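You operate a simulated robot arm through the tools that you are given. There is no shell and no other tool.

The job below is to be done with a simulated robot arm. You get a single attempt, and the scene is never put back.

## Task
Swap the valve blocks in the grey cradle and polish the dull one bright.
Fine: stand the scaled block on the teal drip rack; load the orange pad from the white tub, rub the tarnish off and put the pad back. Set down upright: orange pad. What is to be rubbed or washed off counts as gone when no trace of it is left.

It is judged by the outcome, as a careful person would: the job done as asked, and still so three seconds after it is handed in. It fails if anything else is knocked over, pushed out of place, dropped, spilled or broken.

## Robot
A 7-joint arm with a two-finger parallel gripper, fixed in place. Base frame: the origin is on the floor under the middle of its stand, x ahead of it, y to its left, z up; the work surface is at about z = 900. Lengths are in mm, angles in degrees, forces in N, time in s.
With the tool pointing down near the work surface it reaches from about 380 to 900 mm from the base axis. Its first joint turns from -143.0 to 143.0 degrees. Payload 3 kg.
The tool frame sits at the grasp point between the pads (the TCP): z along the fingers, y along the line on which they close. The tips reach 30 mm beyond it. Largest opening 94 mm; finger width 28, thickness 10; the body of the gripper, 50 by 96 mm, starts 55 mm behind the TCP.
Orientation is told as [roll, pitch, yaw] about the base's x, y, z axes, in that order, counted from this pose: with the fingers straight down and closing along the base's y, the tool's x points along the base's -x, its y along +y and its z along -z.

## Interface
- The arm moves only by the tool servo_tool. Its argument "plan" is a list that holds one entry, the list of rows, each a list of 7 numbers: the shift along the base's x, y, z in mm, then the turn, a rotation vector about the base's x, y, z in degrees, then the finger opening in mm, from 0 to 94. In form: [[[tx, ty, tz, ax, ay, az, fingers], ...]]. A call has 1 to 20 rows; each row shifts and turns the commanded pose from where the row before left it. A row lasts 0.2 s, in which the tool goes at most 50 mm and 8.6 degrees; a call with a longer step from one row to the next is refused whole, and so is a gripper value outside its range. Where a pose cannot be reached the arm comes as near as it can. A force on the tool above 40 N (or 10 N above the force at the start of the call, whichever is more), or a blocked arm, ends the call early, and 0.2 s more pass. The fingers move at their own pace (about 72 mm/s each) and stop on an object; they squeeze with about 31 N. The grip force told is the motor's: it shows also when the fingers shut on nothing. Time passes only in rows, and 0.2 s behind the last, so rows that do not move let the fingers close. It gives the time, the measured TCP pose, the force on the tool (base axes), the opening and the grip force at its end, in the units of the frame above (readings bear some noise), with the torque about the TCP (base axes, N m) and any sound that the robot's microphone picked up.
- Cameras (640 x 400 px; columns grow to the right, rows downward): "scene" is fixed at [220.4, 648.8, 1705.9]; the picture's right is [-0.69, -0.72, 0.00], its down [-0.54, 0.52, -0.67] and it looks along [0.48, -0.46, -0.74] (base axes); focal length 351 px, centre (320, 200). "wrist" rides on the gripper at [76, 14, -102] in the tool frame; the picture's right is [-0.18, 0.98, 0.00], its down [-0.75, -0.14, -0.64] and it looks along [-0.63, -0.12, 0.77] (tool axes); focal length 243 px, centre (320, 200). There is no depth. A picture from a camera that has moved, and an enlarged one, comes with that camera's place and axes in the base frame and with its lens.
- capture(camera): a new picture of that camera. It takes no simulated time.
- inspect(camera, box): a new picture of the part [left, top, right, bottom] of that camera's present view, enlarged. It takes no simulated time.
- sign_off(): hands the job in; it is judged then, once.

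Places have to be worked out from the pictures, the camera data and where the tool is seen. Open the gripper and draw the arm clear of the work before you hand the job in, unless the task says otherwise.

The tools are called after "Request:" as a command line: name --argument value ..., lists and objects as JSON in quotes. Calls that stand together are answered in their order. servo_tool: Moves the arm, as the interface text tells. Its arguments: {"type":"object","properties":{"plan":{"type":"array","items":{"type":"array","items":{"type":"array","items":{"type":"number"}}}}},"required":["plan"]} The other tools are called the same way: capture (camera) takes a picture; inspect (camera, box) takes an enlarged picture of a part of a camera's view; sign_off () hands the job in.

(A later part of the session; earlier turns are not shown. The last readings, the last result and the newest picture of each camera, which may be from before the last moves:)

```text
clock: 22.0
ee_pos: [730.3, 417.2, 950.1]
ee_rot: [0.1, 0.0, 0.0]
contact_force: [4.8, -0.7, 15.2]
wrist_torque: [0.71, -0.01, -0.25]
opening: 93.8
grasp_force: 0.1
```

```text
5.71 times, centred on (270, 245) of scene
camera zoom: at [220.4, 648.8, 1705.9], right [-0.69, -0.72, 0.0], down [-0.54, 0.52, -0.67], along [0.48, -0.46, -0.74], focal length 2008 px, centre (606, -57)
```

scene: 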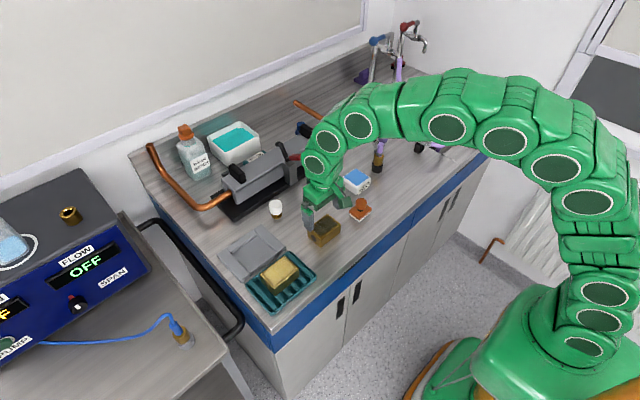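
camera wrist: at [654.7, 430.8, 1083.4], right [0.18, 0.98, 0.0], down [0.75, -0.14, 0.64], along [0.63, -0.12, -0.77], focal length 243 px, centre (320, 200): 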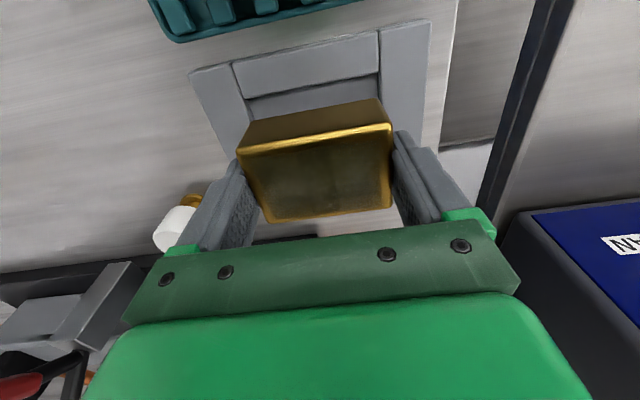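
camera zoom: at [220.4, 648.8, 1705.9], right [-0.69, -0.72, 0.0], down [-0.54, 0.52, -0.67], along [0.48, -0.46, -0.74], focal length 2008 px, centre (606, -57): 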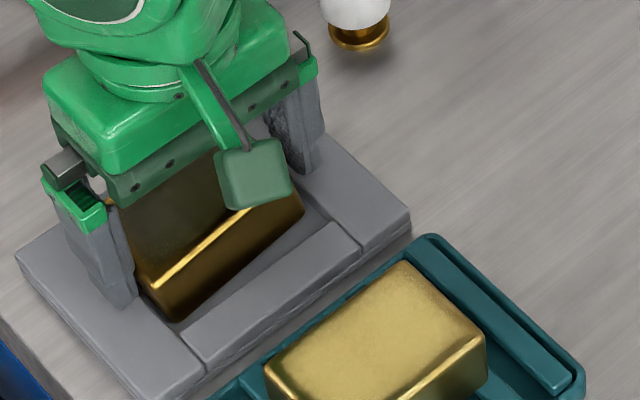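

The block did not stay put: it moved about 5 mm toward +y with the finger and looks tilted, and I still read 15 N on the +y finger. I stop and look closely before moving anything.

Request:
inspect --camera "wrist" --box '[360, 80, 480, 220]'

Request:
inspect --camera "wrist" --box '[200, 100, 340, 240]'

Request:
inspect --camera "scene" --box '[238, 220, 298, 270]'

```text
2.86 times, centred on (420, 150) of wrist
camera zoom: at [654.8, 430.8, 1053.2], right [0.18, 0.98, 0.0], down [0.75, -0.14, 0.64], along [0.63, -0.12, -0.77], focal length 693 px, centre (34, 343)
```

zoom: 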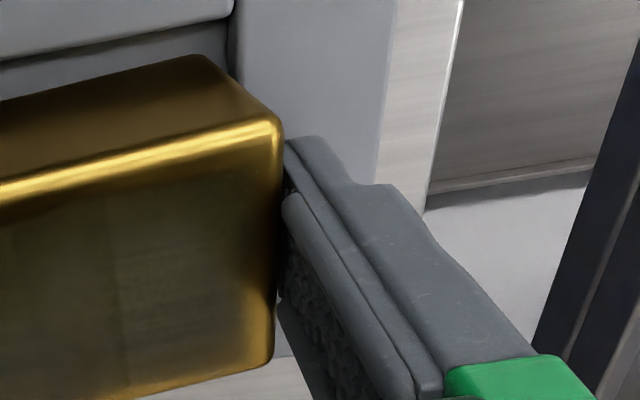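

```text
2.86 times, centred on (270, 170) of wrist
camera zoom: at [654.8, 430.8, 1053.2], right [0.18, 0.98, 0.0], down [0.75, -0.14, 0.64], along [0.63, -0.12, -0.77], focal length 693 px, centre (463, 286)
```

zoom: 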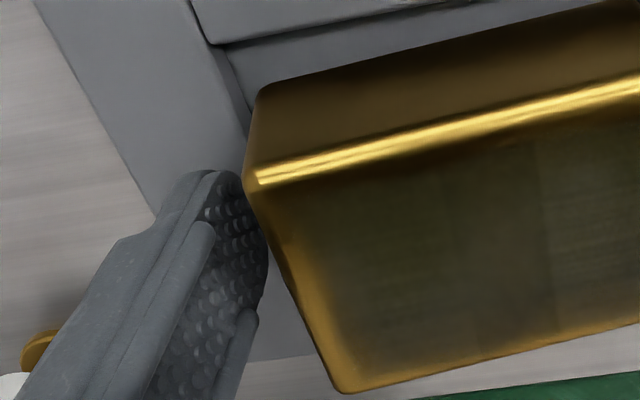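

```text
8.00 times, centred on (268, 245) of scene
camera zoom: at [220.4, 648.8, 1705.9], right [-0.69, -0.72, 0.0], down [-0.54, 0.52, -0.67], along [0.48, -0.46, -0.74], focal length 2811 px, centre (736, -160)
```

zoom: 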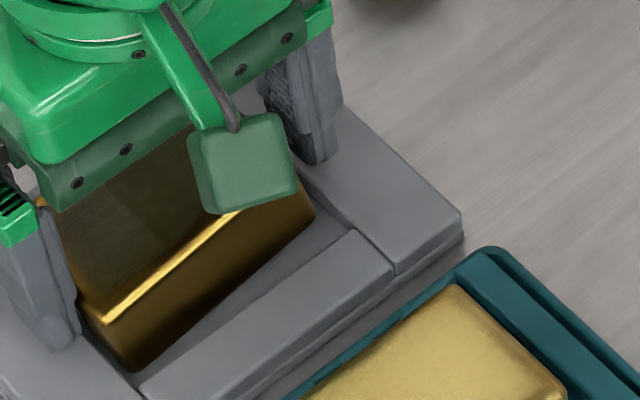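

From the corner positions the block's −y end seems raised (~8–10 mm), as if its −y edge or boss caught the cradle wall, and the +y finger is leaning on it. I raise slowly by a couple of millimetres to unload and see what it does.

Request:
servo_tool --plan '[[[0, 0, 1, 0, 0, 0, 94], [0, 0, 1, 0, 0, 0, 94], [0, 0, 0, 0, 0, 0, 94]]]'

Request:
inspect --camera "wrist" --box '[150, 10, 470, 230]'

Request:
inspect --camera "scene" --box '[238, 220, 298, 270]'

```text
clock: 22.8
ee_pos: [730.7, 415.9, 951.7]
ee_rot: [0.0, 0.0, 0.1]
contact_force: [-1.2, 0.2, -1.1]
wrist_torque: [-0.02, -0.01, 0.0]
opening: 94.2
grasp_force: 0.0
```

```text
1.82 times, centred on (310, 120) of wrist
camera zoom: at [654.6, 431.0, 1055.0], right [0.18, 0.98, 0.0], down [0.75, -0.14, 0.64], along [0.63, -0.12, -0.77], focal length 441 px, centre (338, 346)
```

zoom: 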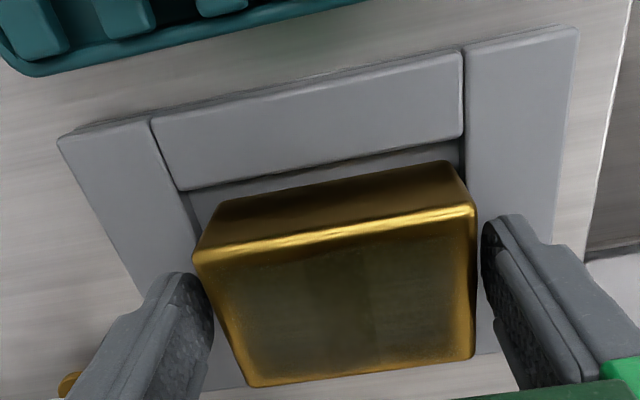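

```text
8.00 times, centred on (268, 245) of scene
camera zoom: at [220.4, 648.8, 1705.9], right [-0.69, -0.72, 0.0], down [-0.54, 0.52, -0.67], along [0.48, -0.46, -0.74], focal length 2811 px, centre (736, -160)
```

zoom: 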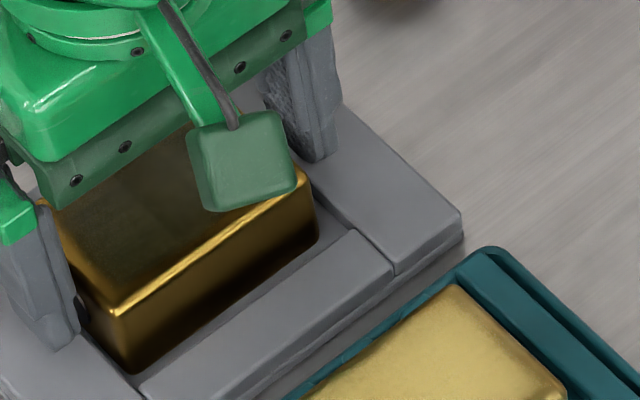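

With the finger unloaded the block dropped level into the recess (top corners now read level, centre ≈(732, 419)). I rise clear slowly and look at it.

Request:
servo_tool --plan '[[[0, 0, 4, 0, 0, 0, 94], [0, 0, 10, 0, 0, 0, 94], [0, 0, 25, 0, 0, 0, 94], [0, 0, 30, 0, 0, 0, 94], [0, 0, 0, 0, 0, 0, 94]]]'

Request:
inspect --camera "wrist" --box '[190, 20, 440, 200]'

Request:
inspect --camera "scene" --box '[225, 215, 305, 285]'

```text
clock: 24.0
ee_pos: [730.8, 415.1, 1021.1]
ee_rot: [-0.1, 0.1, 0.1]
contact_force: [-0.1, -0.4, 0.7]
wrist_torque: [-0.02, 0.0, -0.01]
opening: 94.2
grasp_force: 0.1
```

```text
2.22 times, centred on (315, 110) of wrist
camera zoom: at [654.7, 430.3, 1124.0], right [0.18, 0.98, 0.0], down [0.75, -0.14, 0.64], along [0.63, -0.12, -0.77], focal length 539 px, centre (331, 400)
```

zoom: 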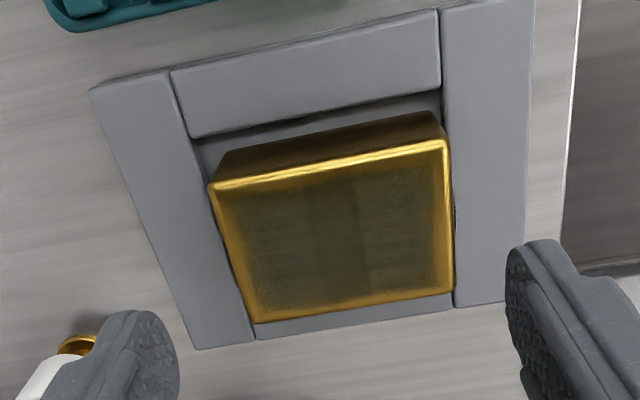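

```text
5.71 times, centred on (265, 250) of scene
camera zoom: at [220.4, 648.8, 1705.9], right [-0.69, -0.72, 0.0], down [-0.54, 0.52, -0.67], along [0.48, -0.46, -0.74], focal length 2008 px, centre (634, -86)
```

zoom: 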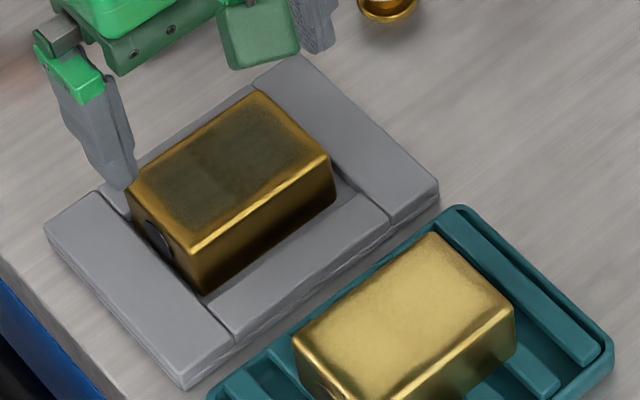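

The tarnished block is seated level in the cradle, and the cradle has not moved. Next I go to a hover over the orange pad, whose knob I estimate at about (620, 98).

Request:
servo_tool --plan '[[[0, -10, 20, 0, 0, 0, 94], [-10, -35, 10, 0, 0, 0, 80], [-16, -42, 0, 0, 0, 0, 70], [-16, -42, 0, 0, 0, 0, 60], [-16, -42, 0, 0, 0, 0, 60], [-16, -42, 0, 0, 0, 0, 60], [-16, -42, 0, 0, 0, 0, 60], [-12, -40, 0, 0, 0, 0, 60], [-6.5, -22.7, -15, 0, 0, 0, 60], [0, 0, -15, 0, 0, 0, 60], [0, 0, 0, 0, 0, 0, 60]]]'

Request:
capture --camera "wrist"

Request:
capture --camera "scene"

```text
clock: 26.4
ee_pos: [623.0, 98.4, 1019.9]
ee_rot: [-0.1, 0.0, 0.0]
contact_force: [-0.1, 0.6, 0.1]
wrist_torque: [-0.02, -0.02, 0.02]
opening: 59.9
grasp_force: 0.0
```

```text
taken
camera wrist: at [546.4, 112.7, 1124.6], right [0.18, 0.98, 0.0], down [0.75, -0.14, 0.64], along [0.63, -0.12, -0.77], focal length 243 px, centre (320, 200)
```

wrist: 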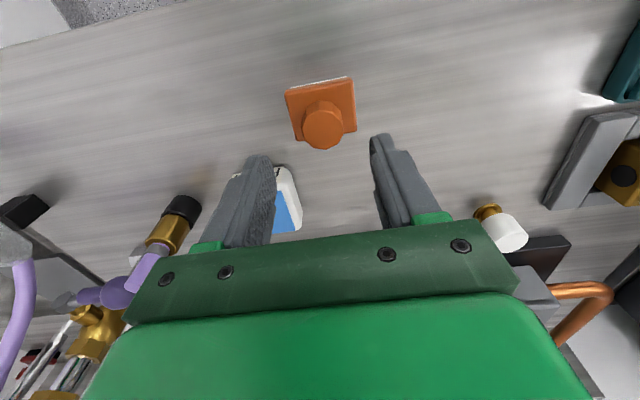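

```text
taken
```

scene: 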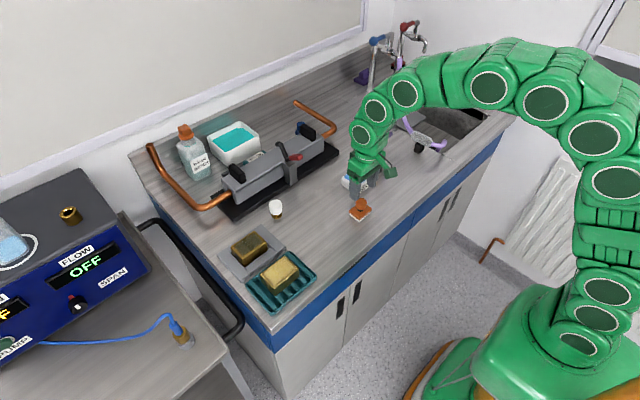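

I zoom on the pad to fix its exact place (I need it again when putting the pad back) and its knob.

Request:
inspect --camera "wrist" --box '[260, 60, 380, 160]'

Request:
inspect --camera "scene" --box '[330, 185, 390, 235]'

```text
4.00 times, centred on (320, 110) of wrist
camera zoom: at [546.4, 112.7, 1124.6], right [0.18, 0.98, 0.0], down [0.75, -0.14, 0.64], along [0.63, -0.12, -0.77], focal length 970 px, centre (320, 560)
```

zoom: 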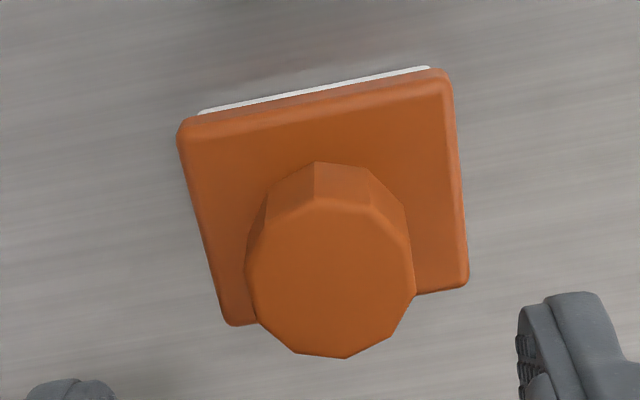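

```text
8.00 times, centred on (360, 210) of scene
camera zoom: at [220.4, 648.8, 1705.9], right [-0.69, -0.72, 0.0], down [-0.54, 0.52, -0.67], along [0.48, -0.46, -0.74], focal length 2811 px, centre (0, 120)
```

zoom: 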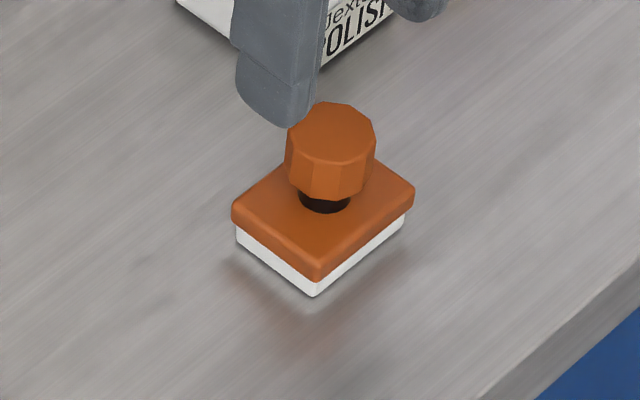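

The pad measures 44×54 mm centred at (621, 101), with its plate top at z≈916 and the knob (≈32 mm wide) topping out at z≈951. I shift +2.5 in y and descend to TCP z≈951 so the tips stay just above the plate.

Request:
servo_tool --plan '[[[0, 2.5, -20, 0, 0, 0, 60], [0, 0, -20, 0, 0, 0, 60], [0, 0, -18, 0, 0, 0, 60], [0, 0, -12.7, 0, 0, 0, 60], [0, 0, 0, 0, 0, 0, 60]]]'

Request:
inspect --camera "wrist" --box '[220, 90, 420, 230]'

Request:
inspect --camera "scene" --box '[330, 185, 390, 235]'

```text
clock: 27.6
ee_pos: [622.5, 101.5, 950.2]
ee_rot: [0.0, 0.1, 0.0]
contact_force: [0.0, -0.7, -0.1]
wrist_torque: [-0.02, -0.02, 0.01]
opening: 60.2
grasp_force: 0.1
```

```text
2.86 times, centred on (320, 160) of wrist
camera zoom: at [546.4, 116.0, 1053.2], right [0.18, 0.98, 0.0], down [0.75, -0.14, 0.64], along [0.63, -0.12, -0.77], focal length 693 px, centre (320, 314)
```

zoom: 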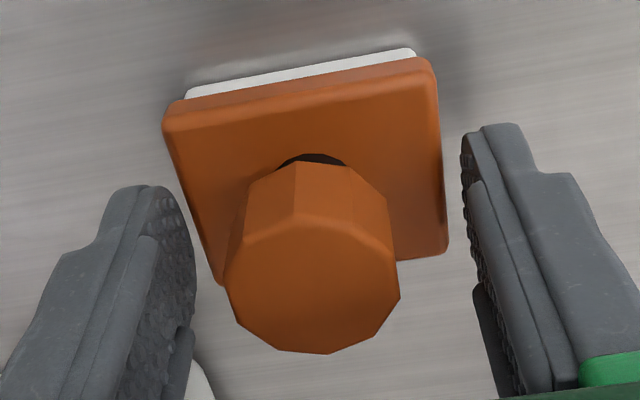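

```text
8.00 times, centred on (360, 210) of scene
camera zoom: at [220.4, 648.8, 1705.9], right [-0.69, -0.72, 0.0], down [-0.54, 0.52, -0.67], along [0.48, -0.46, -0.74], focal length 2811 px, centre (0, 120)
```

zoom: 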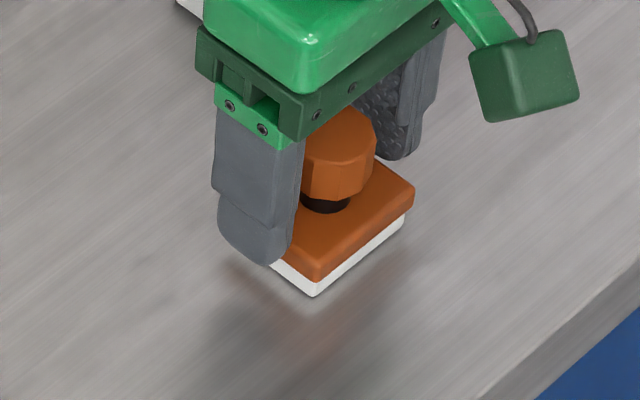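

The knob centre sits about 1.5 mm to the −y side of the tool axis; I correct that and close on the knob.

Request:
servo_tool --plan '[[[0.5, -1.3, 0, 0, 0, 0, 60], [0, 0, 0, 0, 0, 0, 44], [0, 0, 0, 0, 0, 0, 20], [0, 0, 0, 0, 0, 0, 10], [0, 0, 0, 0, 0, 0, 10]]]'

Request:
inspect --camera "wrist" --box '[220, 90, 420, 230]'

Request:
inspect --camera "scene" --box '[330, 185, 390, 235]'

```text
clock: 28.8
ee_pos: [622.5, 100.4, 949.8]
ee_rot: [0.0, 0.0, 0.0]
contact_force: [0.0, 0.2, 0.5]
wrist_torque: [-0.02, 0.0, 0.02]
opening: 55.1
grasp_force: 31.1
```

```text
2.86 times, centred on (320, 160) of wrist
camera zoom: at [546.8, 114.7, 1053.3], right [0.18, 0.98, 0.0], down [0.75, -0.14, 0.64], along [0.63, -0.12, -0.77], focal length 693 px, centre (320, 314)
```

zoom: 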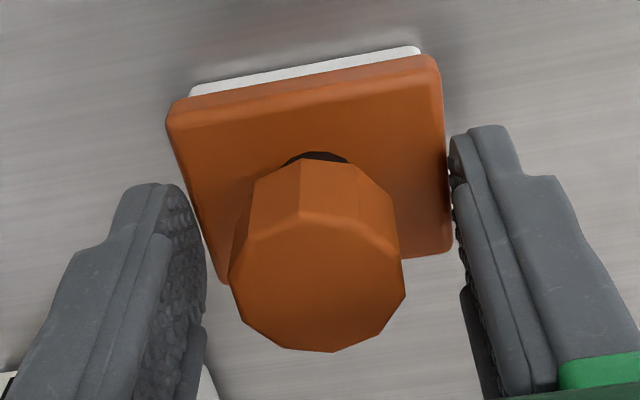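

```text
8.00 times, centred on (360, 210) of scene
camera zoom: at [220.4, 648.8, 1705.9], right [-0.69, -0.72, 0.0], down [-0.54, 0.52, -0.67], along [0.48, -0.46, -0.74], focal length 2811 px, centre (0, 120)
```

zoom: 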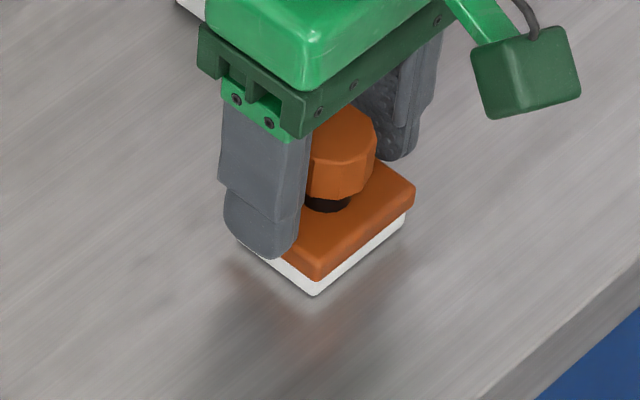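

The fingers stopped at 55 mm: they caught the pad's plate edges, not the knob, so the plate top is a bit higher than I thought. I open, rise 8 mm and close on the knob itself.

Request:
servo_tool --plan '[[[0, 0, 0, 0, 0, 0, 62], [0, 0, 0, 0, 0, 0, 62], [0, 0, 4, 0, 0, 0, 62], [0, 0, 4, 0, 0, 0, 62], [0, 0, 0, 0, 0, 0, 62]]]'

Request:
inspect --camera "wrist" --box '[220, 90, 420, 230]'

Request:
inspect --camera "scene" --box '[330, 185, 390, 235]'

```text
clock: 30.0
ee_pos: [622.3, 99.7, 958.1]
ee_rot: [0.0, 0.0, 0.0]
contact_force: [-1.0, 0.3, -0.1]
wrist_torque: [-0.01, 0.02, 0.0]
opening: 62.0
grasp_force: 0.0
```

```text
2.86 times, centred on (320, 160) of wrist
camera zoom: at [547.0, 114.4, 1061.6], right [0.18, 0.98, 0.0], down [0.75, -0.14, 0.64], along [0.63, -0.12, -0.77], focal length 693 px, centre (320, 314)
```

zoom: 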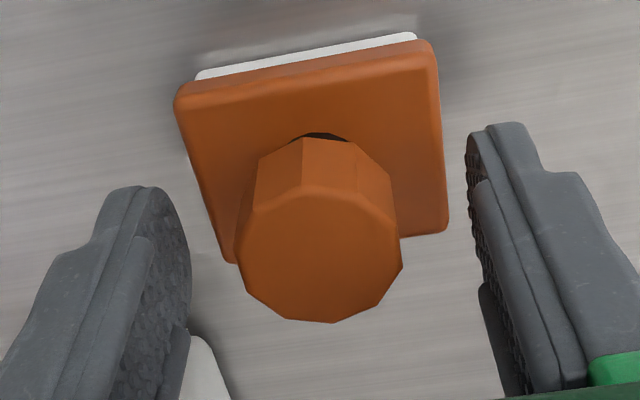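

```text
8.00 times, centred on (360, 210) of scene
camera zoom: at [220.4, 648.8, 1705.9], right [-0.69, -0.72, 0.0], down [-0.54, 0.52, -0.67], along [0.48, -0.46, -0.74], focal length 2811 px, centre (0, 120)
```

zoom: 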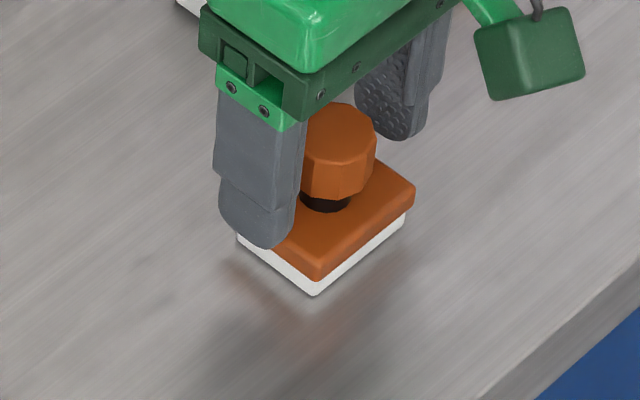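

The knob is now centred on the tool axis and the tips clear the plate. I close on the knob.

Request:
servo_tool --plan '[[[0, 0, 0, 0, 0, 0, 44], [0, 0, 0, 0, 0, 0, 20], [0, 0, 0, 0, 0, 0, 10], [0, 0, 0, 0, 0, 0, 10]]]'

Request:
inspect --camera "wrist" --box '[220, 90, 420, 230]'

Request:
inspect --camera "scene" --box '[330, 185, 390, 235]'

```text
clock: 31.0
ee_pos: [622.7, 99.5, 958.4]
ee_rot: [0.0, -0.1, 0.1]
contact_force: [-1.1, 0.1, -0.9]
wrist_torque: [-0.01, 0.02, 0.02]
opening: 30.9
grasp_force: 30.9
```

```text
2.86 times, centred on (320, 160) of wrist
camera zoom: at [547.0, 114.4, 1061.5], right [0.18, 0.98, 0.0], down [0.75, -0.14, 0.64], along [0.63, -0.12, -0.77], focal length 693 px, centre (320, 314)
```

zoom: 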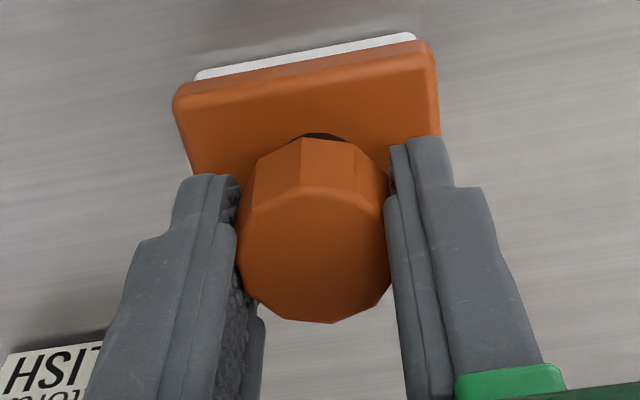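

```text
8.00 times, centred on (360, 210) of scene
camera zoom: at [220.4, 648.8, 1705.9], right [-0.69, -0.72, 0.0], down [-0.54, 0.52, -0.67], along [0.48, -0.46, -0.74], focal length 2811 px, centre (0, 120)
```

zoom: 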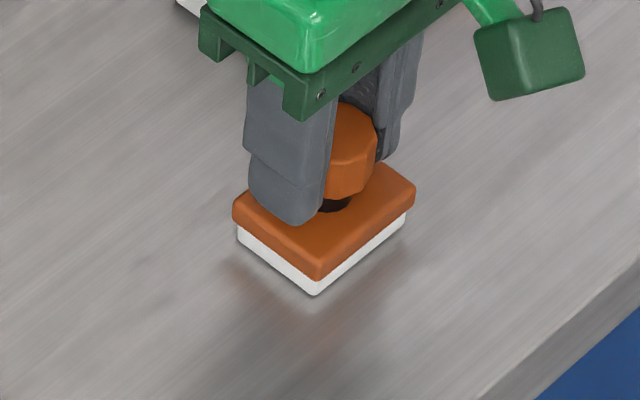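

The knob is held firmly at 30.9 mm (pad bottom is 58 mm below the TCP; home is TCP (622.0, 99.7, 958)). I lift it and look at the tub.

Request:
servo_tool --plan '[[[0, 0, 4, 0, 0, 0, 10], [0, 0, 16, 0, 0, 0, 10], [0, 0, 25, 0, 0, 0, 10], [0, -25, 15, 0, 0, 0, 10], [0, -35, 0, 0, 0, 0, 10], [0, -25, 0, 0, 0, 0, 10], [0, 0, 0, 0, 0, 0, 10]]]'

Request:
capture --camera "wrist"

Request:
inspect --camera "scene" --box '[320, 140, 420, 230]'

```text
clock: 32.6
ee_pos: [622.9, 14.9, 1018.8]
ee_rot: [0.0, 0.0, 0.0]
contact_force: [-0.3, -0.2, -0.7]
wrist_torque: [-0.02, 0.05, -0.02]
opening: 30.7
grasp_force: 30.8
```

```text
taken
camera wrist: at [546.7, 29.0, 1121.9], right [0.18, 0.98, 0.0], down [0.75, -0.14, 0.64], along [0.63, -0.12, -0.77], focal length 243 px, centre (320, 200)
```

wrist: 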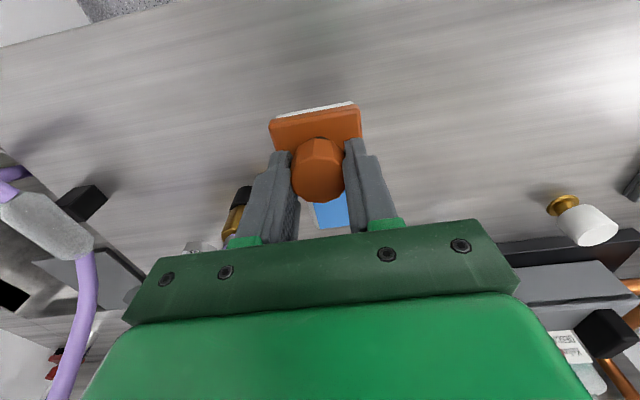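

```text
4.44 times, centred on (370, 185) of scene
camera zoom: at [220.4, 648.8, 1705.9], right [-0.69, -0.72, 0.0], down [-0.54, 0.52, -0.67], along [0.48, -0.46, -0.74], focal length 1562 px, centre (98, 267)
```

zoom: 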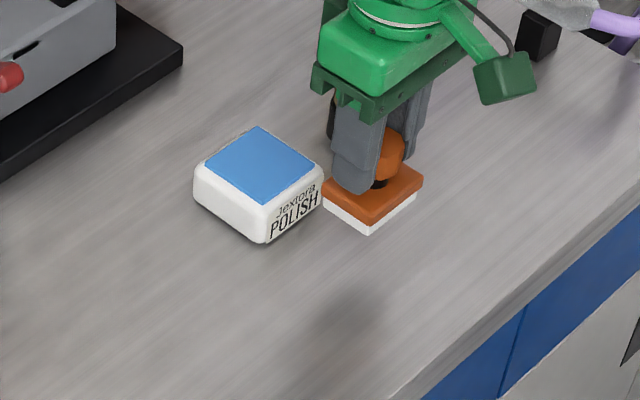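

The fingers hide the tub from here. I shift sideways and forward at a safe height so the tub appears beside the held pad.

Request:
servo_tool --plan '[[[10, 25, 20, 0, 0, 0, 10], [20, 30, 20, 0, 0, 0, 10], [20, 25, 10, 0, 0, 0, 10], [25, 15, 0, 0, 0, 0, 10], [0, 0, 0, 0, 0, 0, 10]]]'

Request:
capture --camera "wrist"

```text
clock: 33.8
ee_pos: [699.1, 110.9, 1069.3]
ee_rot: [0.0, -0.1, 0.0]
contact_force: [-0.4, -0.1, -1.3]
wrist_torque: [-0.02, 0.04, 0.02]
opening: 30.8
grasp_force: 31.1
```

```text
taken
camera wrist: at [622.3, 125.6, 1172.7], right [0.18, 0.98, 0.0], down [0.75, -0.14, 0.64], along [0.63, -0.12, -0.77], focal length 243 px, centre (320, 200)
```

wrist: 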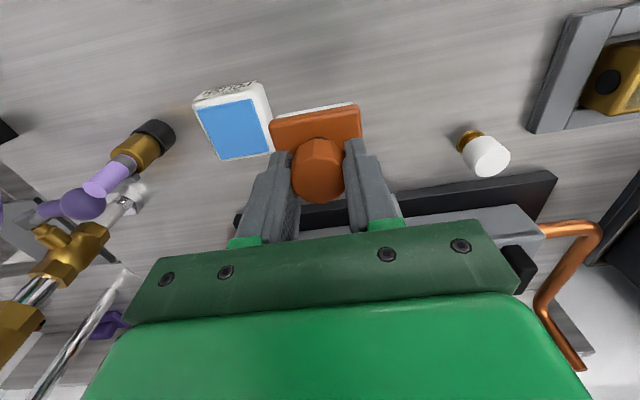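

Now the tub is in view beside the pad; I zoom to measure it.

Request:
inspect --camera "wrist" --box '[170, 60, 290, 180]'

Request:
inspect --camera "wrist" --box '[250, 80, 390, 220]'

Request:
inspect --camera "scene" --box '[330, 160, 380, 200]'

```text
3.33 times, centred on (230, 120) of wrist
camera zoom: at [622.3, 125.6, 1172.7], right [0.18, 0.98, 0.0], down [0.75, -0.14, 0.64], along [0.63, -0.12, -0.77], focal length 809 px, centre (620, 467)
```

zoom: 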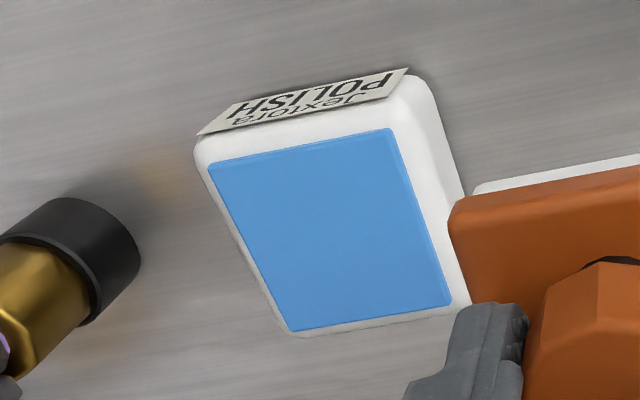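

```text
2.86 times, centred on (320, 150) of wrist
camera zoom: at [622.3, 125.6, 1172.7], right [0.18, 0.98, 0.0], down [0.75, -0.14, 0.64], along [0.63, -0.12, -0.77], focal length 693 px, centre (320, 343)
```

zoom: 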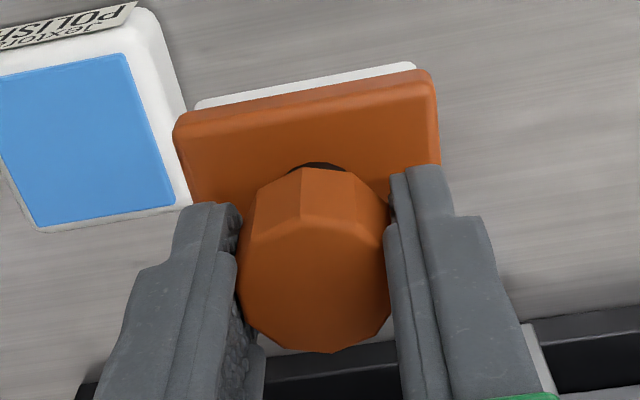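

```text
10.00 times, centred on (355, 180) of scene
camera zoom: at [220.4, 648.8, 1705.9], right [-0.69, -0.72, 0.0], down [-0.54, 0.52, -0.67], along [0.48, -0.46, -0.74], focal length 3513 px, centre (-30, 400)
```

zoom: 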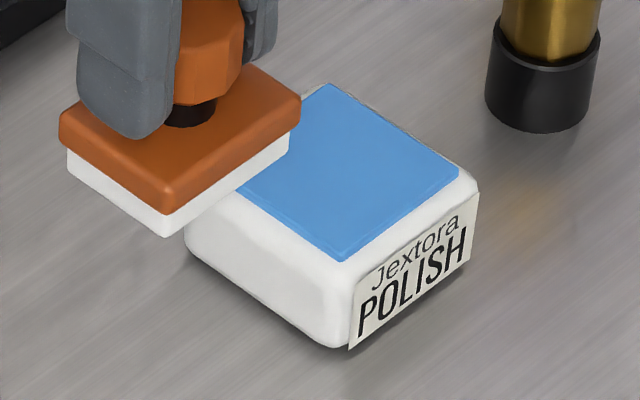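

The blue polish surface reads about 56×57 mm, centred near (713, 18), top roughly z≈928–932. I carry the pad above it and come down part way (pad bottom is 59 mm under the TCP).

Request:
servo_tool --plan '[[[4, -20, 0, 0, 0, 0, 10], [4, -28, 0, 0, 0, 0, 10], [4, -28, 0, 0, 0, 0, 10], [4, -15.7, 0, 0, 0, 0, 10], [0, 0, -25, 0, 0, 0, 10], [0, 0, -25, 0, 0, 0, 10], [0, 0, -13, 0, 0, 0, 10], [0, 0, 0, 0, 0, 0, 10]]]'

Request:
inspect --camera "scene" --box '[330, 150, 390, 200]'

Request:
inspect --camera "wrist" --box '[220, 70, 420, 220]'

```text
clock: 35.6
ee_pos: [713.6, 17.4, 1003.5]
ee_rot: [0.0, 0.0, 0.0]
contact_force: [-0.8, -0.4, 0.1]
wrist_torque: [-0.04, 0.01, 0.02]
opening: 30.8
grasp_force: 30.7
```

```text
8.00 times, centred on (360, 175) of scene
camera zoom: at [220.4, 648.8, 1705.9], right [-0.69, -0.72, 0.0], down [-0.54, 0.52, -0.67], along [0.48, -0.46, -0.74], focal length 2811 px, centre (0, 400)
```

zoom: 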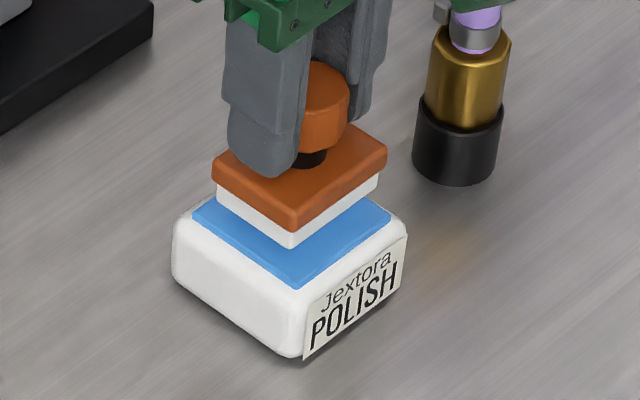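

```text
2.67 times, centred on (320, 145) of wrist
camera zoom: at [637.6, 32.5, 1107.7], right [0.18, 0.98, 0.0], down [0.75, -0.14, 0.64], along [0.63, -0.12, -0.77], focal length 647 px, centre (320, 347)
```

zoom: 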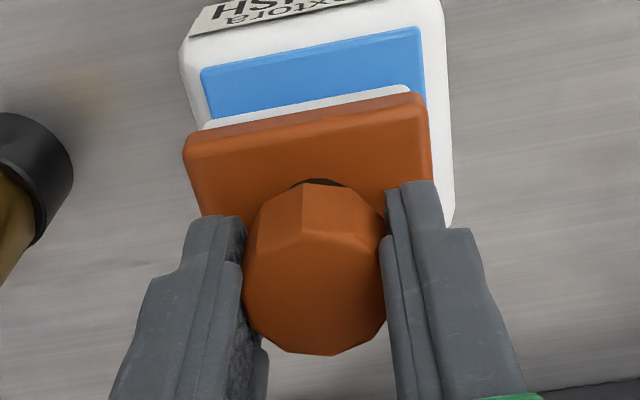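

The pad hangs over the blue surface, well inside its edges. I nudge +1.5 in y and lower until the pad touches.

Request:
servo_tool --plan '[[[0, 1.5, -6, 0, 0, 0, 10], [0, 0, -4, 0, 0, 0, 10], [0, 0, -2, 0, 0, 0, 10], [0, 0, 0, 0, 0, 0, 10]]]'

Request:
inspect --camera "scene" --box '[330, 150, 390, 200]'

```text
clock: 36.4
ee_pos: [715.2, 19.0, 996.9]
ee_rot: [0.0, -0.5, 0.0]
contact_force: [1.8, -0.1, 9.0]
wrist_torque: [-0.01, 0.01, -0.03]
opening: 30.5
grasp_force: 30.8
stopped in row 3: the force on the tool passed its limit at 44 N (the readings are from after the stop); the commanded pose is now the measured one
```

```text
8.00 times, centred on (360, 175) of scene
camera zoom: at [220.4, 648.8, 1705.9], right [-0.69, -0.72, 0.0], down [-0.54, 0.52, -0.67], along [0.48, -0.46, -0.74], focal length 2811 px, centre (0, 400)
```

zoom: 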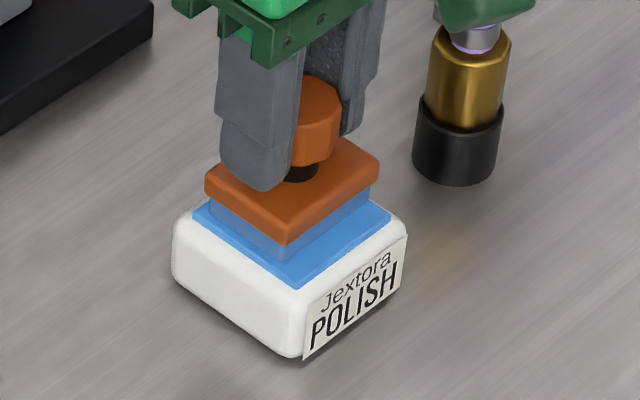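

The pad's face turned blue, so it is loaded, and the tub has not moved. I lift straight up and recheck the pose (the command now equals the measured pose with a slight −0.5° pitch).

Request:
servo_tool --plan '[[[0, 0, 3, 0, 0, 0, 10], [0, 0, 12, 0, 0, 0, 10], [0, 0, 25, 0, 0, 0, 10], [0, 0, 25, 0, 0, 0, 10], [0, 0, 0, 0, 0, 0, 10]]]'

Request:
inspect --camera "scene" --box '[330, 140, 390, 200]'

Request:
inspect --camera "wrist" --box '[220, 70, 420, 220]'

```text
clock: 37.6
ee_pos: [715.0, 18.2, 1061.4]
ee_rot: [0.0, -0.3, -0.1]
contact_force: [0.5, -0.4, -0.3]
wrist_torque: [0.0, 0.05, -0.01]
opening: 30.9
grasp_force: 31.2
```

```text
6.67 times, centred on (360, 170) of scene
camera zoom: at [220.4, 648.8, 1705.9], right [-0.69, -0.72, 0.0], down [-0.54, 0.52, -0.67], along [0.48, -0.46, -0.74], focal length 2342 px, centre (53, 400)
```

zoom: 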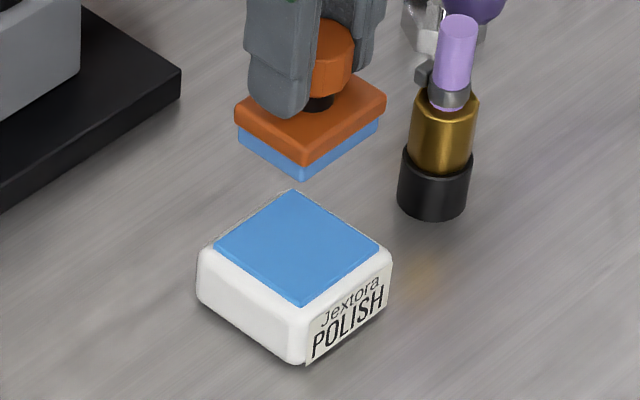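

```text
2.67 times, centred on (320, 145) of wrist
camera zoom: at [637.4, 33.8, 1164.8], right [0.18, 0.98, 0.0], down [0.75, -0.14, 0.65], along [0.64, -0.12, -0.76], focal length 647 px, centre (320, 347)
```

zoom: 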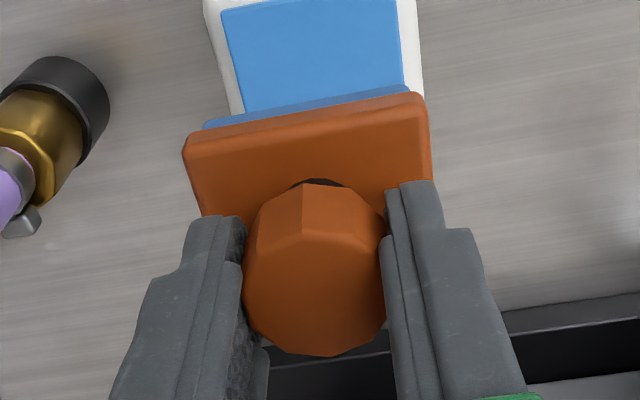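

The pad is loaded and unchanged in the hand. I correct the small pitch and carry it over the block in the cradle (top centre ≈(732, 419.5), top z≈945), stopping well above.

Request:
servo_tool --plan '[[[0, 10, 10, 0, 0.4, 0, 10], [2, 25, 5, 0, 0, 0, 10], [2, 42, 0, 0, 0, 0, 10], [2, 45, 0, 0, 0, 0, 10], [2, 45, 0, 0, 0, 0, 10], [2, 45, 0, 0, 0, 0, 10], [2, 45, 0, 0, 0, 0, 10], [2, 45, 0, 0, 0, 0, 10], [2, 45, 0, 0, 0, 0, 10], [1, 35, 0, 0, 0, 0, 10], [0, 19, 0, 0, 0, 0, 10], [0, 0, -20, 0, 0, 0, 10], [0, 0, -20, 0, 0, 0, 10], [0, 0, 0, 0, 0, 0, 10]]]'

Request:
capture --camera "wrist"

Request:
inspect --camera "scene" --box '[220, 190, 310, 290]'

```text
clock: 40.6
ee_pos: [730.6, 420.6, 1036.5]
ee_rot: [0.0, 0.2, 0.0]
contact_force: [0.2, 0.5, -0.9]
wrist_torque: [0.02, 0.03, -0.03]
opening: 30.6
grasp_force: 31.3
```

```text
taken
camera wrist: at [655.5, 435.0, 1139.1], right [0.18, 0.98, 0.0], down [0.76, -0.14, 0.64], along [0.63, -0.12, -0.77], focal length 243 px, centre (320, 200)
```

wrist: 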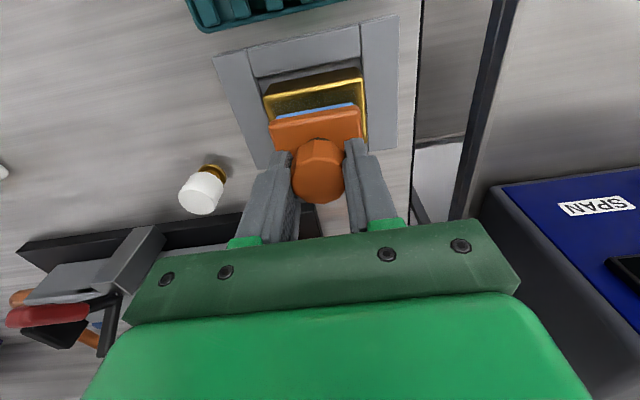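

```text
4.00 times, centred on (265, 240) of scene
camera zoom: at [220.4, 648.8, 1705.9], right [-0.69, -0.72, 0.0], down [-0.54, 0.52, -0.67], along [0.48, -0.46, -0.74], focal length 1405 px, centre (540, 40)
```

zoom: 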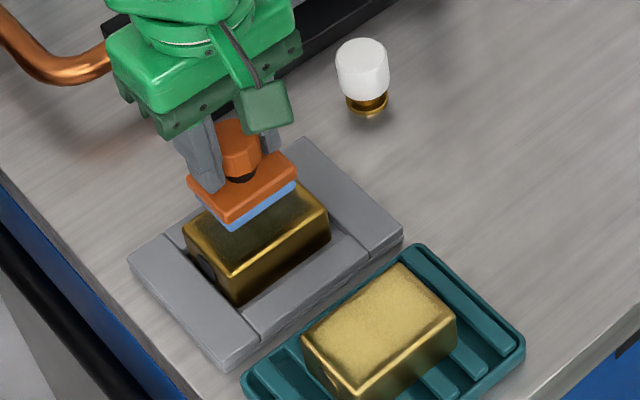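

The pad is centred over the tarnished top with about 30 mm of gap. I lower it to just above the surface.

Request:
servo_tool --plan '[[[0, 0, -12, 0, 0, 0, 10], [0, 0, -8, 0, 0, 0, 10], [0, 0, -5, 0, 0, 0, 10], [0, 0, 0, 0, 0, 0, 10]]]'

Request:
inspect --camera "scene" --box '[230, 210, 300, 280]'

Request:
inspect --camera "wrist" --box '[220, 60, 420, 220]'

```text
clock: 41.6
ee_pos: [731.1, 420.4, 1010.9]
ee_rot: [0.0, 0.1, 0.0]
contact_force: [0.8, -0.4, -0.8]
wrist_torque: [0.0, 0.0, 0.02]
opening: 30.7
grasp_force: 30.5
```

```text
5.71 times, centred on (265, 245) of scene
camera zoom: at [220.4, 648.8, 1705.9], right [-0.69, -0.72, 0.0], down [-0.54, 0.52, -0.67], along [0.48, -0.46, -0.74], focal length 2008 px, centre (634, -57)
```

zoom: 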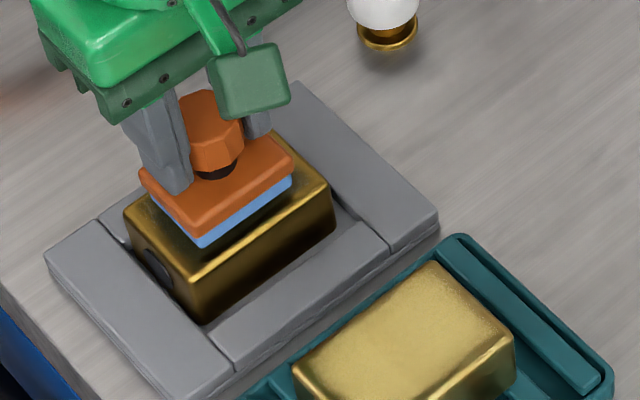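

```text
2.50 times, centred on (320, 140) of wrist
camera zoom: at [655.8, 435.0, 1114.4], right [0.18, 0.98, 0.0], down [0.76, -0.14, 0.64], along [0.63, -0.12, -0.77], focal length 606 px, centre (320, 350)
```

zoom: 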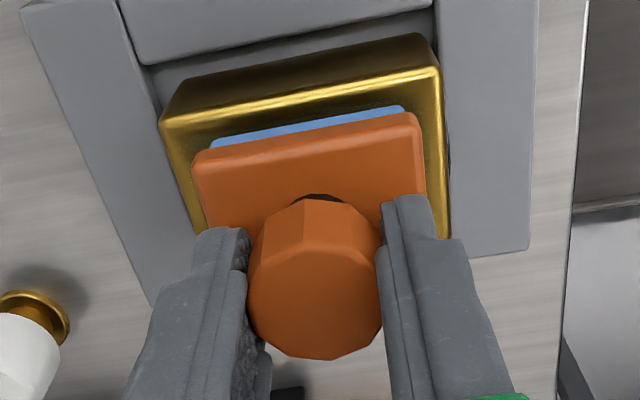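

About 6–8 mm to go. I step down gently until contact.

Request:
servo_tool --plan '[[[0, 0, -2, 0, 0, 0, 10], [0, 0, -2, 0, 0, 0, 10], [0, 0, -1, 0, 0, 0, 10], [0, 0, 0, 0, 0, 0, 10]]]'

```text
clock: 42.6
ee_pos: [731.6, 419.9, 1006.0]
ee_rot: [0.0, 0.1, -0.1]
contact_force: [0.2, 0.4, -1.6]
wrist_torque: [0.0, -0.01, -0.03]
opening: 30.6
grasp_force: 31.1
```

Still free at z≈1006.9. I continue in 1 mm steps.

Request:
servo_tool --plan '[[[0, 0, -1, 0, 0, 0, 10], [0, 0, -0.7, 0, 0, 0, 10], [0, 0, 0, 0, 0, 0, 10]]]'

```text
clock: 43.4
ee_pos: [731.2, 420.5, 1004.7]
ee_rot: [0.0, 0.1, 0.0]
contact_force: [0.1, 0.2, -0.9]
wrist_torque: [-0.01, 0.04, 0.01]
opening: 30.3
grasp_force: 30.4
```

Request:
servo_tool --plan '[[[0, 0, -0.7, 0, 0, 0, 10], [0, 0, -0.5, 0, 0, 0, 10], [0, 0, 0, 0, 0, 0, 10]]]'

```text
clock: 44.2
ee_pos: [732.7, 418.9, 1003.8]
ee_rot: [0.0, 0.1, 0.0]
contact_force: [1.2, -0.6, 4.1]
wrist_torque: [0.01, -0.23, -0.01]
opening: 30.7
grasp_force: 30.5
```

Light contact (~5 N) at this height. I press about 0.3 mm more and begin rubbing with strokes along y, then along an offset line.

Request:
servo_tool --plan '[[[0, 0, -0.3, 0, 0, 0, 10], [0, 7, 0, 0, 0, 0, 10], [0, 7, 0, 0, 0, 0, 10], [0, -7, 0, 0, 0, 0, 10], [0, -7, 0, 0, 0, 0, 10], [0, -7, 0, 0, 0, 0, 10], [0, -7, 0, 0, 0, 0, 10], [0, 7, 0, 0, 0, 0, 10], [0, 7, 0, 0, 0, 0, 10], [0, 0, 0, 0, 0, 0, 10]]]'

Request:
inspect --camera "wrist" --box '[220, 60, 420, 220]'

Request:
inspect --camera "scene" --box '[230, 210, 300, 280]'

```text
clock: 46.4
ee_pos: [729.2, 419.7, 1003.6]
ee_rot: [-0.1, 0.0, -0.1]
contact_force: [-1.3, -6.7, 19.6]
wrist_torque: [-0.27, -0.03, -0.02]
opening: 30.9
grasp_force: 31.1
```

```text
2.50 times, centred on (320, 140) of wrist
camera zoom: at [655.4, 434.1, 1107.2], right [0.18, 0.98, 0.0], down [0.75, -0.14, 0.64], along [0.63, -0.12, -0.77], focal length 606 px, centre (320, 350)
```

zoom: 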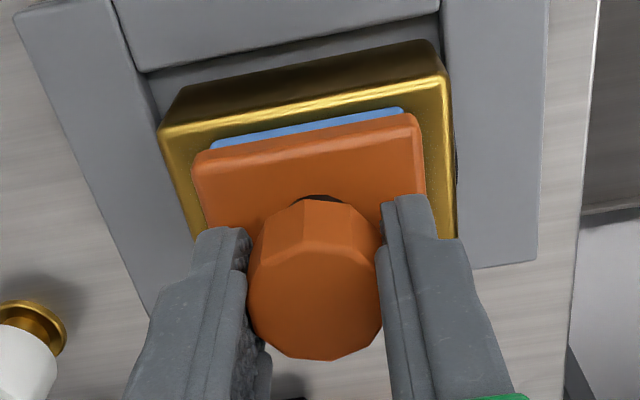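

```text
5.71 times, centred on (265, 245) of scene
camera zoom: at [220.4, 648.8, 1705.9], right [-0.69, -0.72, 0.0], down [-0.54, 0.52, -0.67], along [0.48, -0.46, -0.74], focal length 2008 px, centre (634, -57)
```

zoom: 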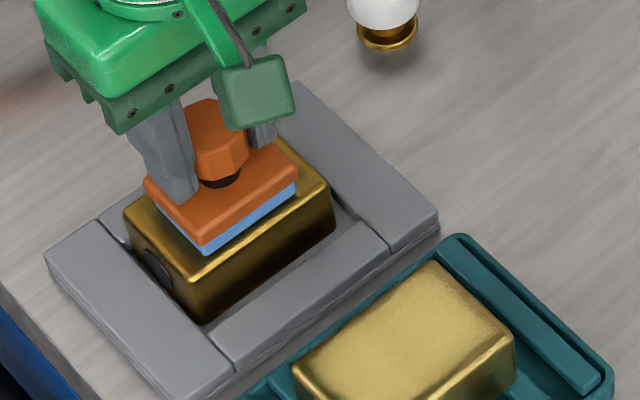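

The force is about 20 N, safely steady. I continue with y strokes at x offsets of +6 and −6 mm to cover the whole patch.

Request:
servo_tool --plan '[[[6, 0, 0.2, 0, 0, 0, 10], [0, 7, 0, 0, 0, 0, 10], [0, 7, 0, 0, 0, 0, 10], [0, -7, 0, 0, 0, 0, 10], [0, -7, 0, 0, 0, 0, 10], [0, -7, 0, 0, 0, 0, 10], [0, -7, 0, 0, 0, 0, 10], [-6, 0, 0, 0, 0, 0, 10], [-6, 0, 0, 0, 0, 0, 10], [0, 7, 0, 0, 0, 0, 10], [0, 7, 0, 0, 0, 0, 10], [0, 7, 0, 0, 0, 0, 10], [0, 7, 0, 0, 0, 0, 10], [0, -7, 0, 0, 0, 0, 10], [0, -7, 0, 0, 0, 0, 10], [6, 0, 0, 0, 0, 0, 10], [0, 0, 0, 0, 0, 0, 10]]]'

Request:
inspect --camera "scene" --box '[230, 210, 300, 280]'

```text
clock: 50.0
ee_pos: [730.5, 421.2, 1003.2]
ee_rot: [0.1, 0.2, 0.0]
contact_force: [-5.2, 1.9, 15.8]
wrist_torque: [0.07, 0.28, 0.04]
opening: 30.7
grasp_force: 30.8
```

```text
5.71 times, centred on (265, 245) of scene
camera zoom: at [220.4, 648.8, 1705.9], right [-0.69, -0.72, 0.0], down [-0.54, 0.52, -0.67], along [0.48, -0.46, -0.74], focal length 2008 px, centre (634, -57)
```

zoom: 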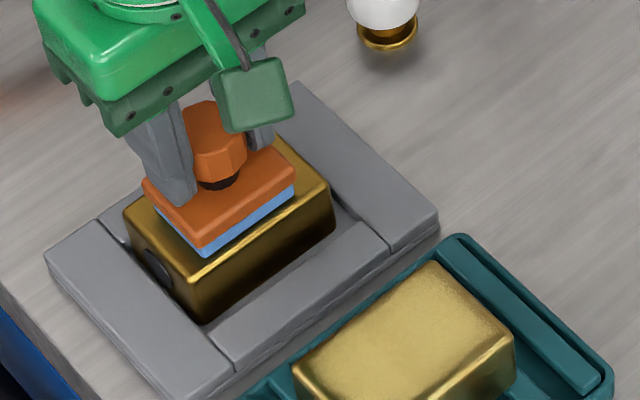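

The strokes ran smoothly and the block and cradle stayed in place. I lift the pad up and aside to see how much tarnish is left.

Request:
servo_tool --plan '[[[0, 0, 5, 0, 0, 0, 10], [0, 0, 15, 0, 0, 0, 10], [10, -10, 25, 0, 0, 0, 10], [25, -30, 10, 0, 0, 0, 10], [15, -40, 0, 0, 0, 0, 10], [0, -40, 0, 0, 0, 0, 10], [0, 0, 0, 0, 0, 0, 10]]]'

Request:
capture --camera "wrist"

Request:
inspect --camera "scene" --box '[230, 210, 300, 280]'

```text
clock: 51.6
ee_pos: [781.1, 300.4, 1057.7]
ee_rot: [0.0, 0.1, 0.0]
contact_force: [-0.1, -0.3, -0.2]
wrist_torque: [0.01, -0.01, 0.0]
opening: 30.4
grasp_force: 31.4
```

```text
taken
camera wrist: at [705.7, 315.1, 1161.0], right [0.18, 0.98, 0.0], down [0.76, -0.14, 0.64], along [0.63, -0.12, -0.77], focal length 243 px, centre (320, 200)
```

wrist: 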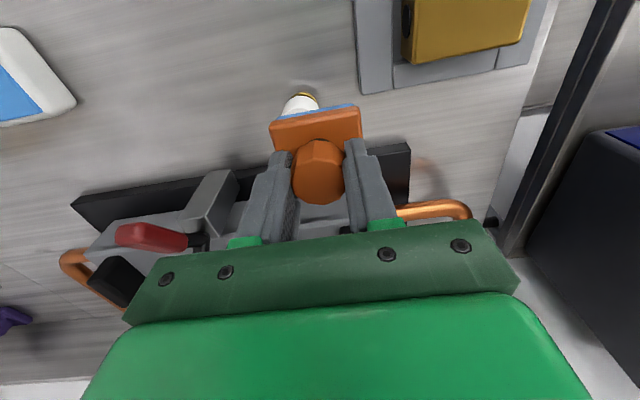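

```text
5.71 times, centred on (265, 245) of scene
camera zoom: at [220.4, 648.8, 1705.9], right [-0.69, -0.72, 0.0], down [-0.54, 0.52, -0.67], along [0.48, -0.46, -0.74], focal length 2008 px, centre (634, -57)
```

zoom: 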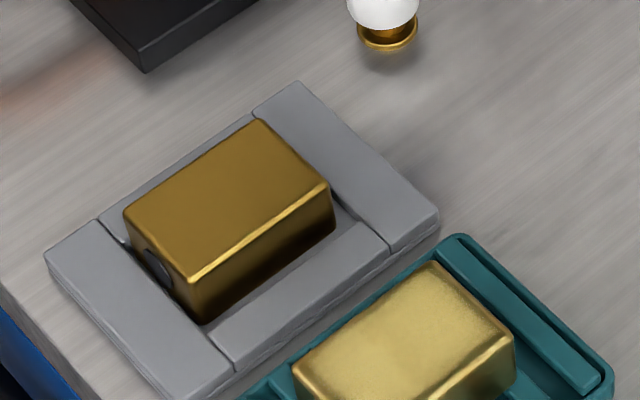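

The top looks bright all over. I zoom in from both cameras to look for any remaining trace.

Request:
inspect --camera "scene" --box '[244, 222, 294, 272]'

Request:
inspect --camera "wrist" --box '[390, 0, 550, 100]'

```text
8.00 times, centred on (269, 247) of scene
camera zoom: at [220.4, 648.8, 1705.9], right [-0.69, -0.72, 0.0], down [-0.54, 0.52, -0.67], along [0.48, -0.46, -0.74], focal length 2811 px, centre (728, -176)
```

zoom: 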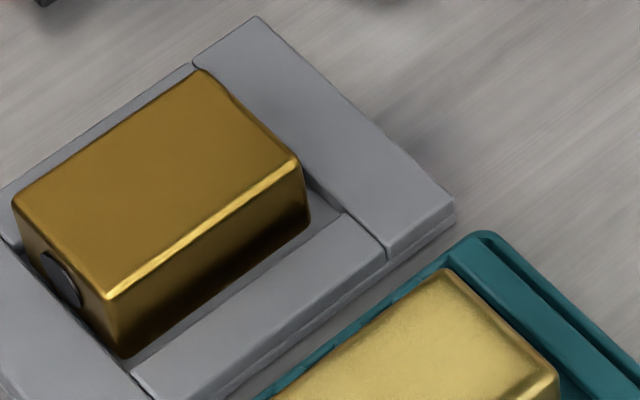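

```text
4.00 times, centred on (470, 50) of wrist
camera zoom: at [705.7, 315.1, 1161.0], right [0.18, 0.98, 0.0], down [0.76, -0.14, 0.64], along [0.63, -0.12, -0.77], focal length 970 px, centre (-280, 800)
```

zoom: 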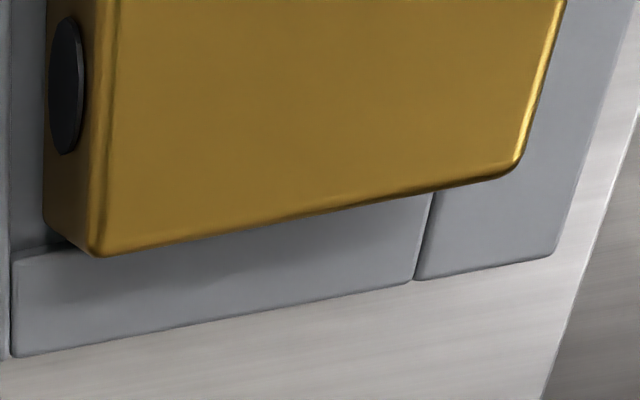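

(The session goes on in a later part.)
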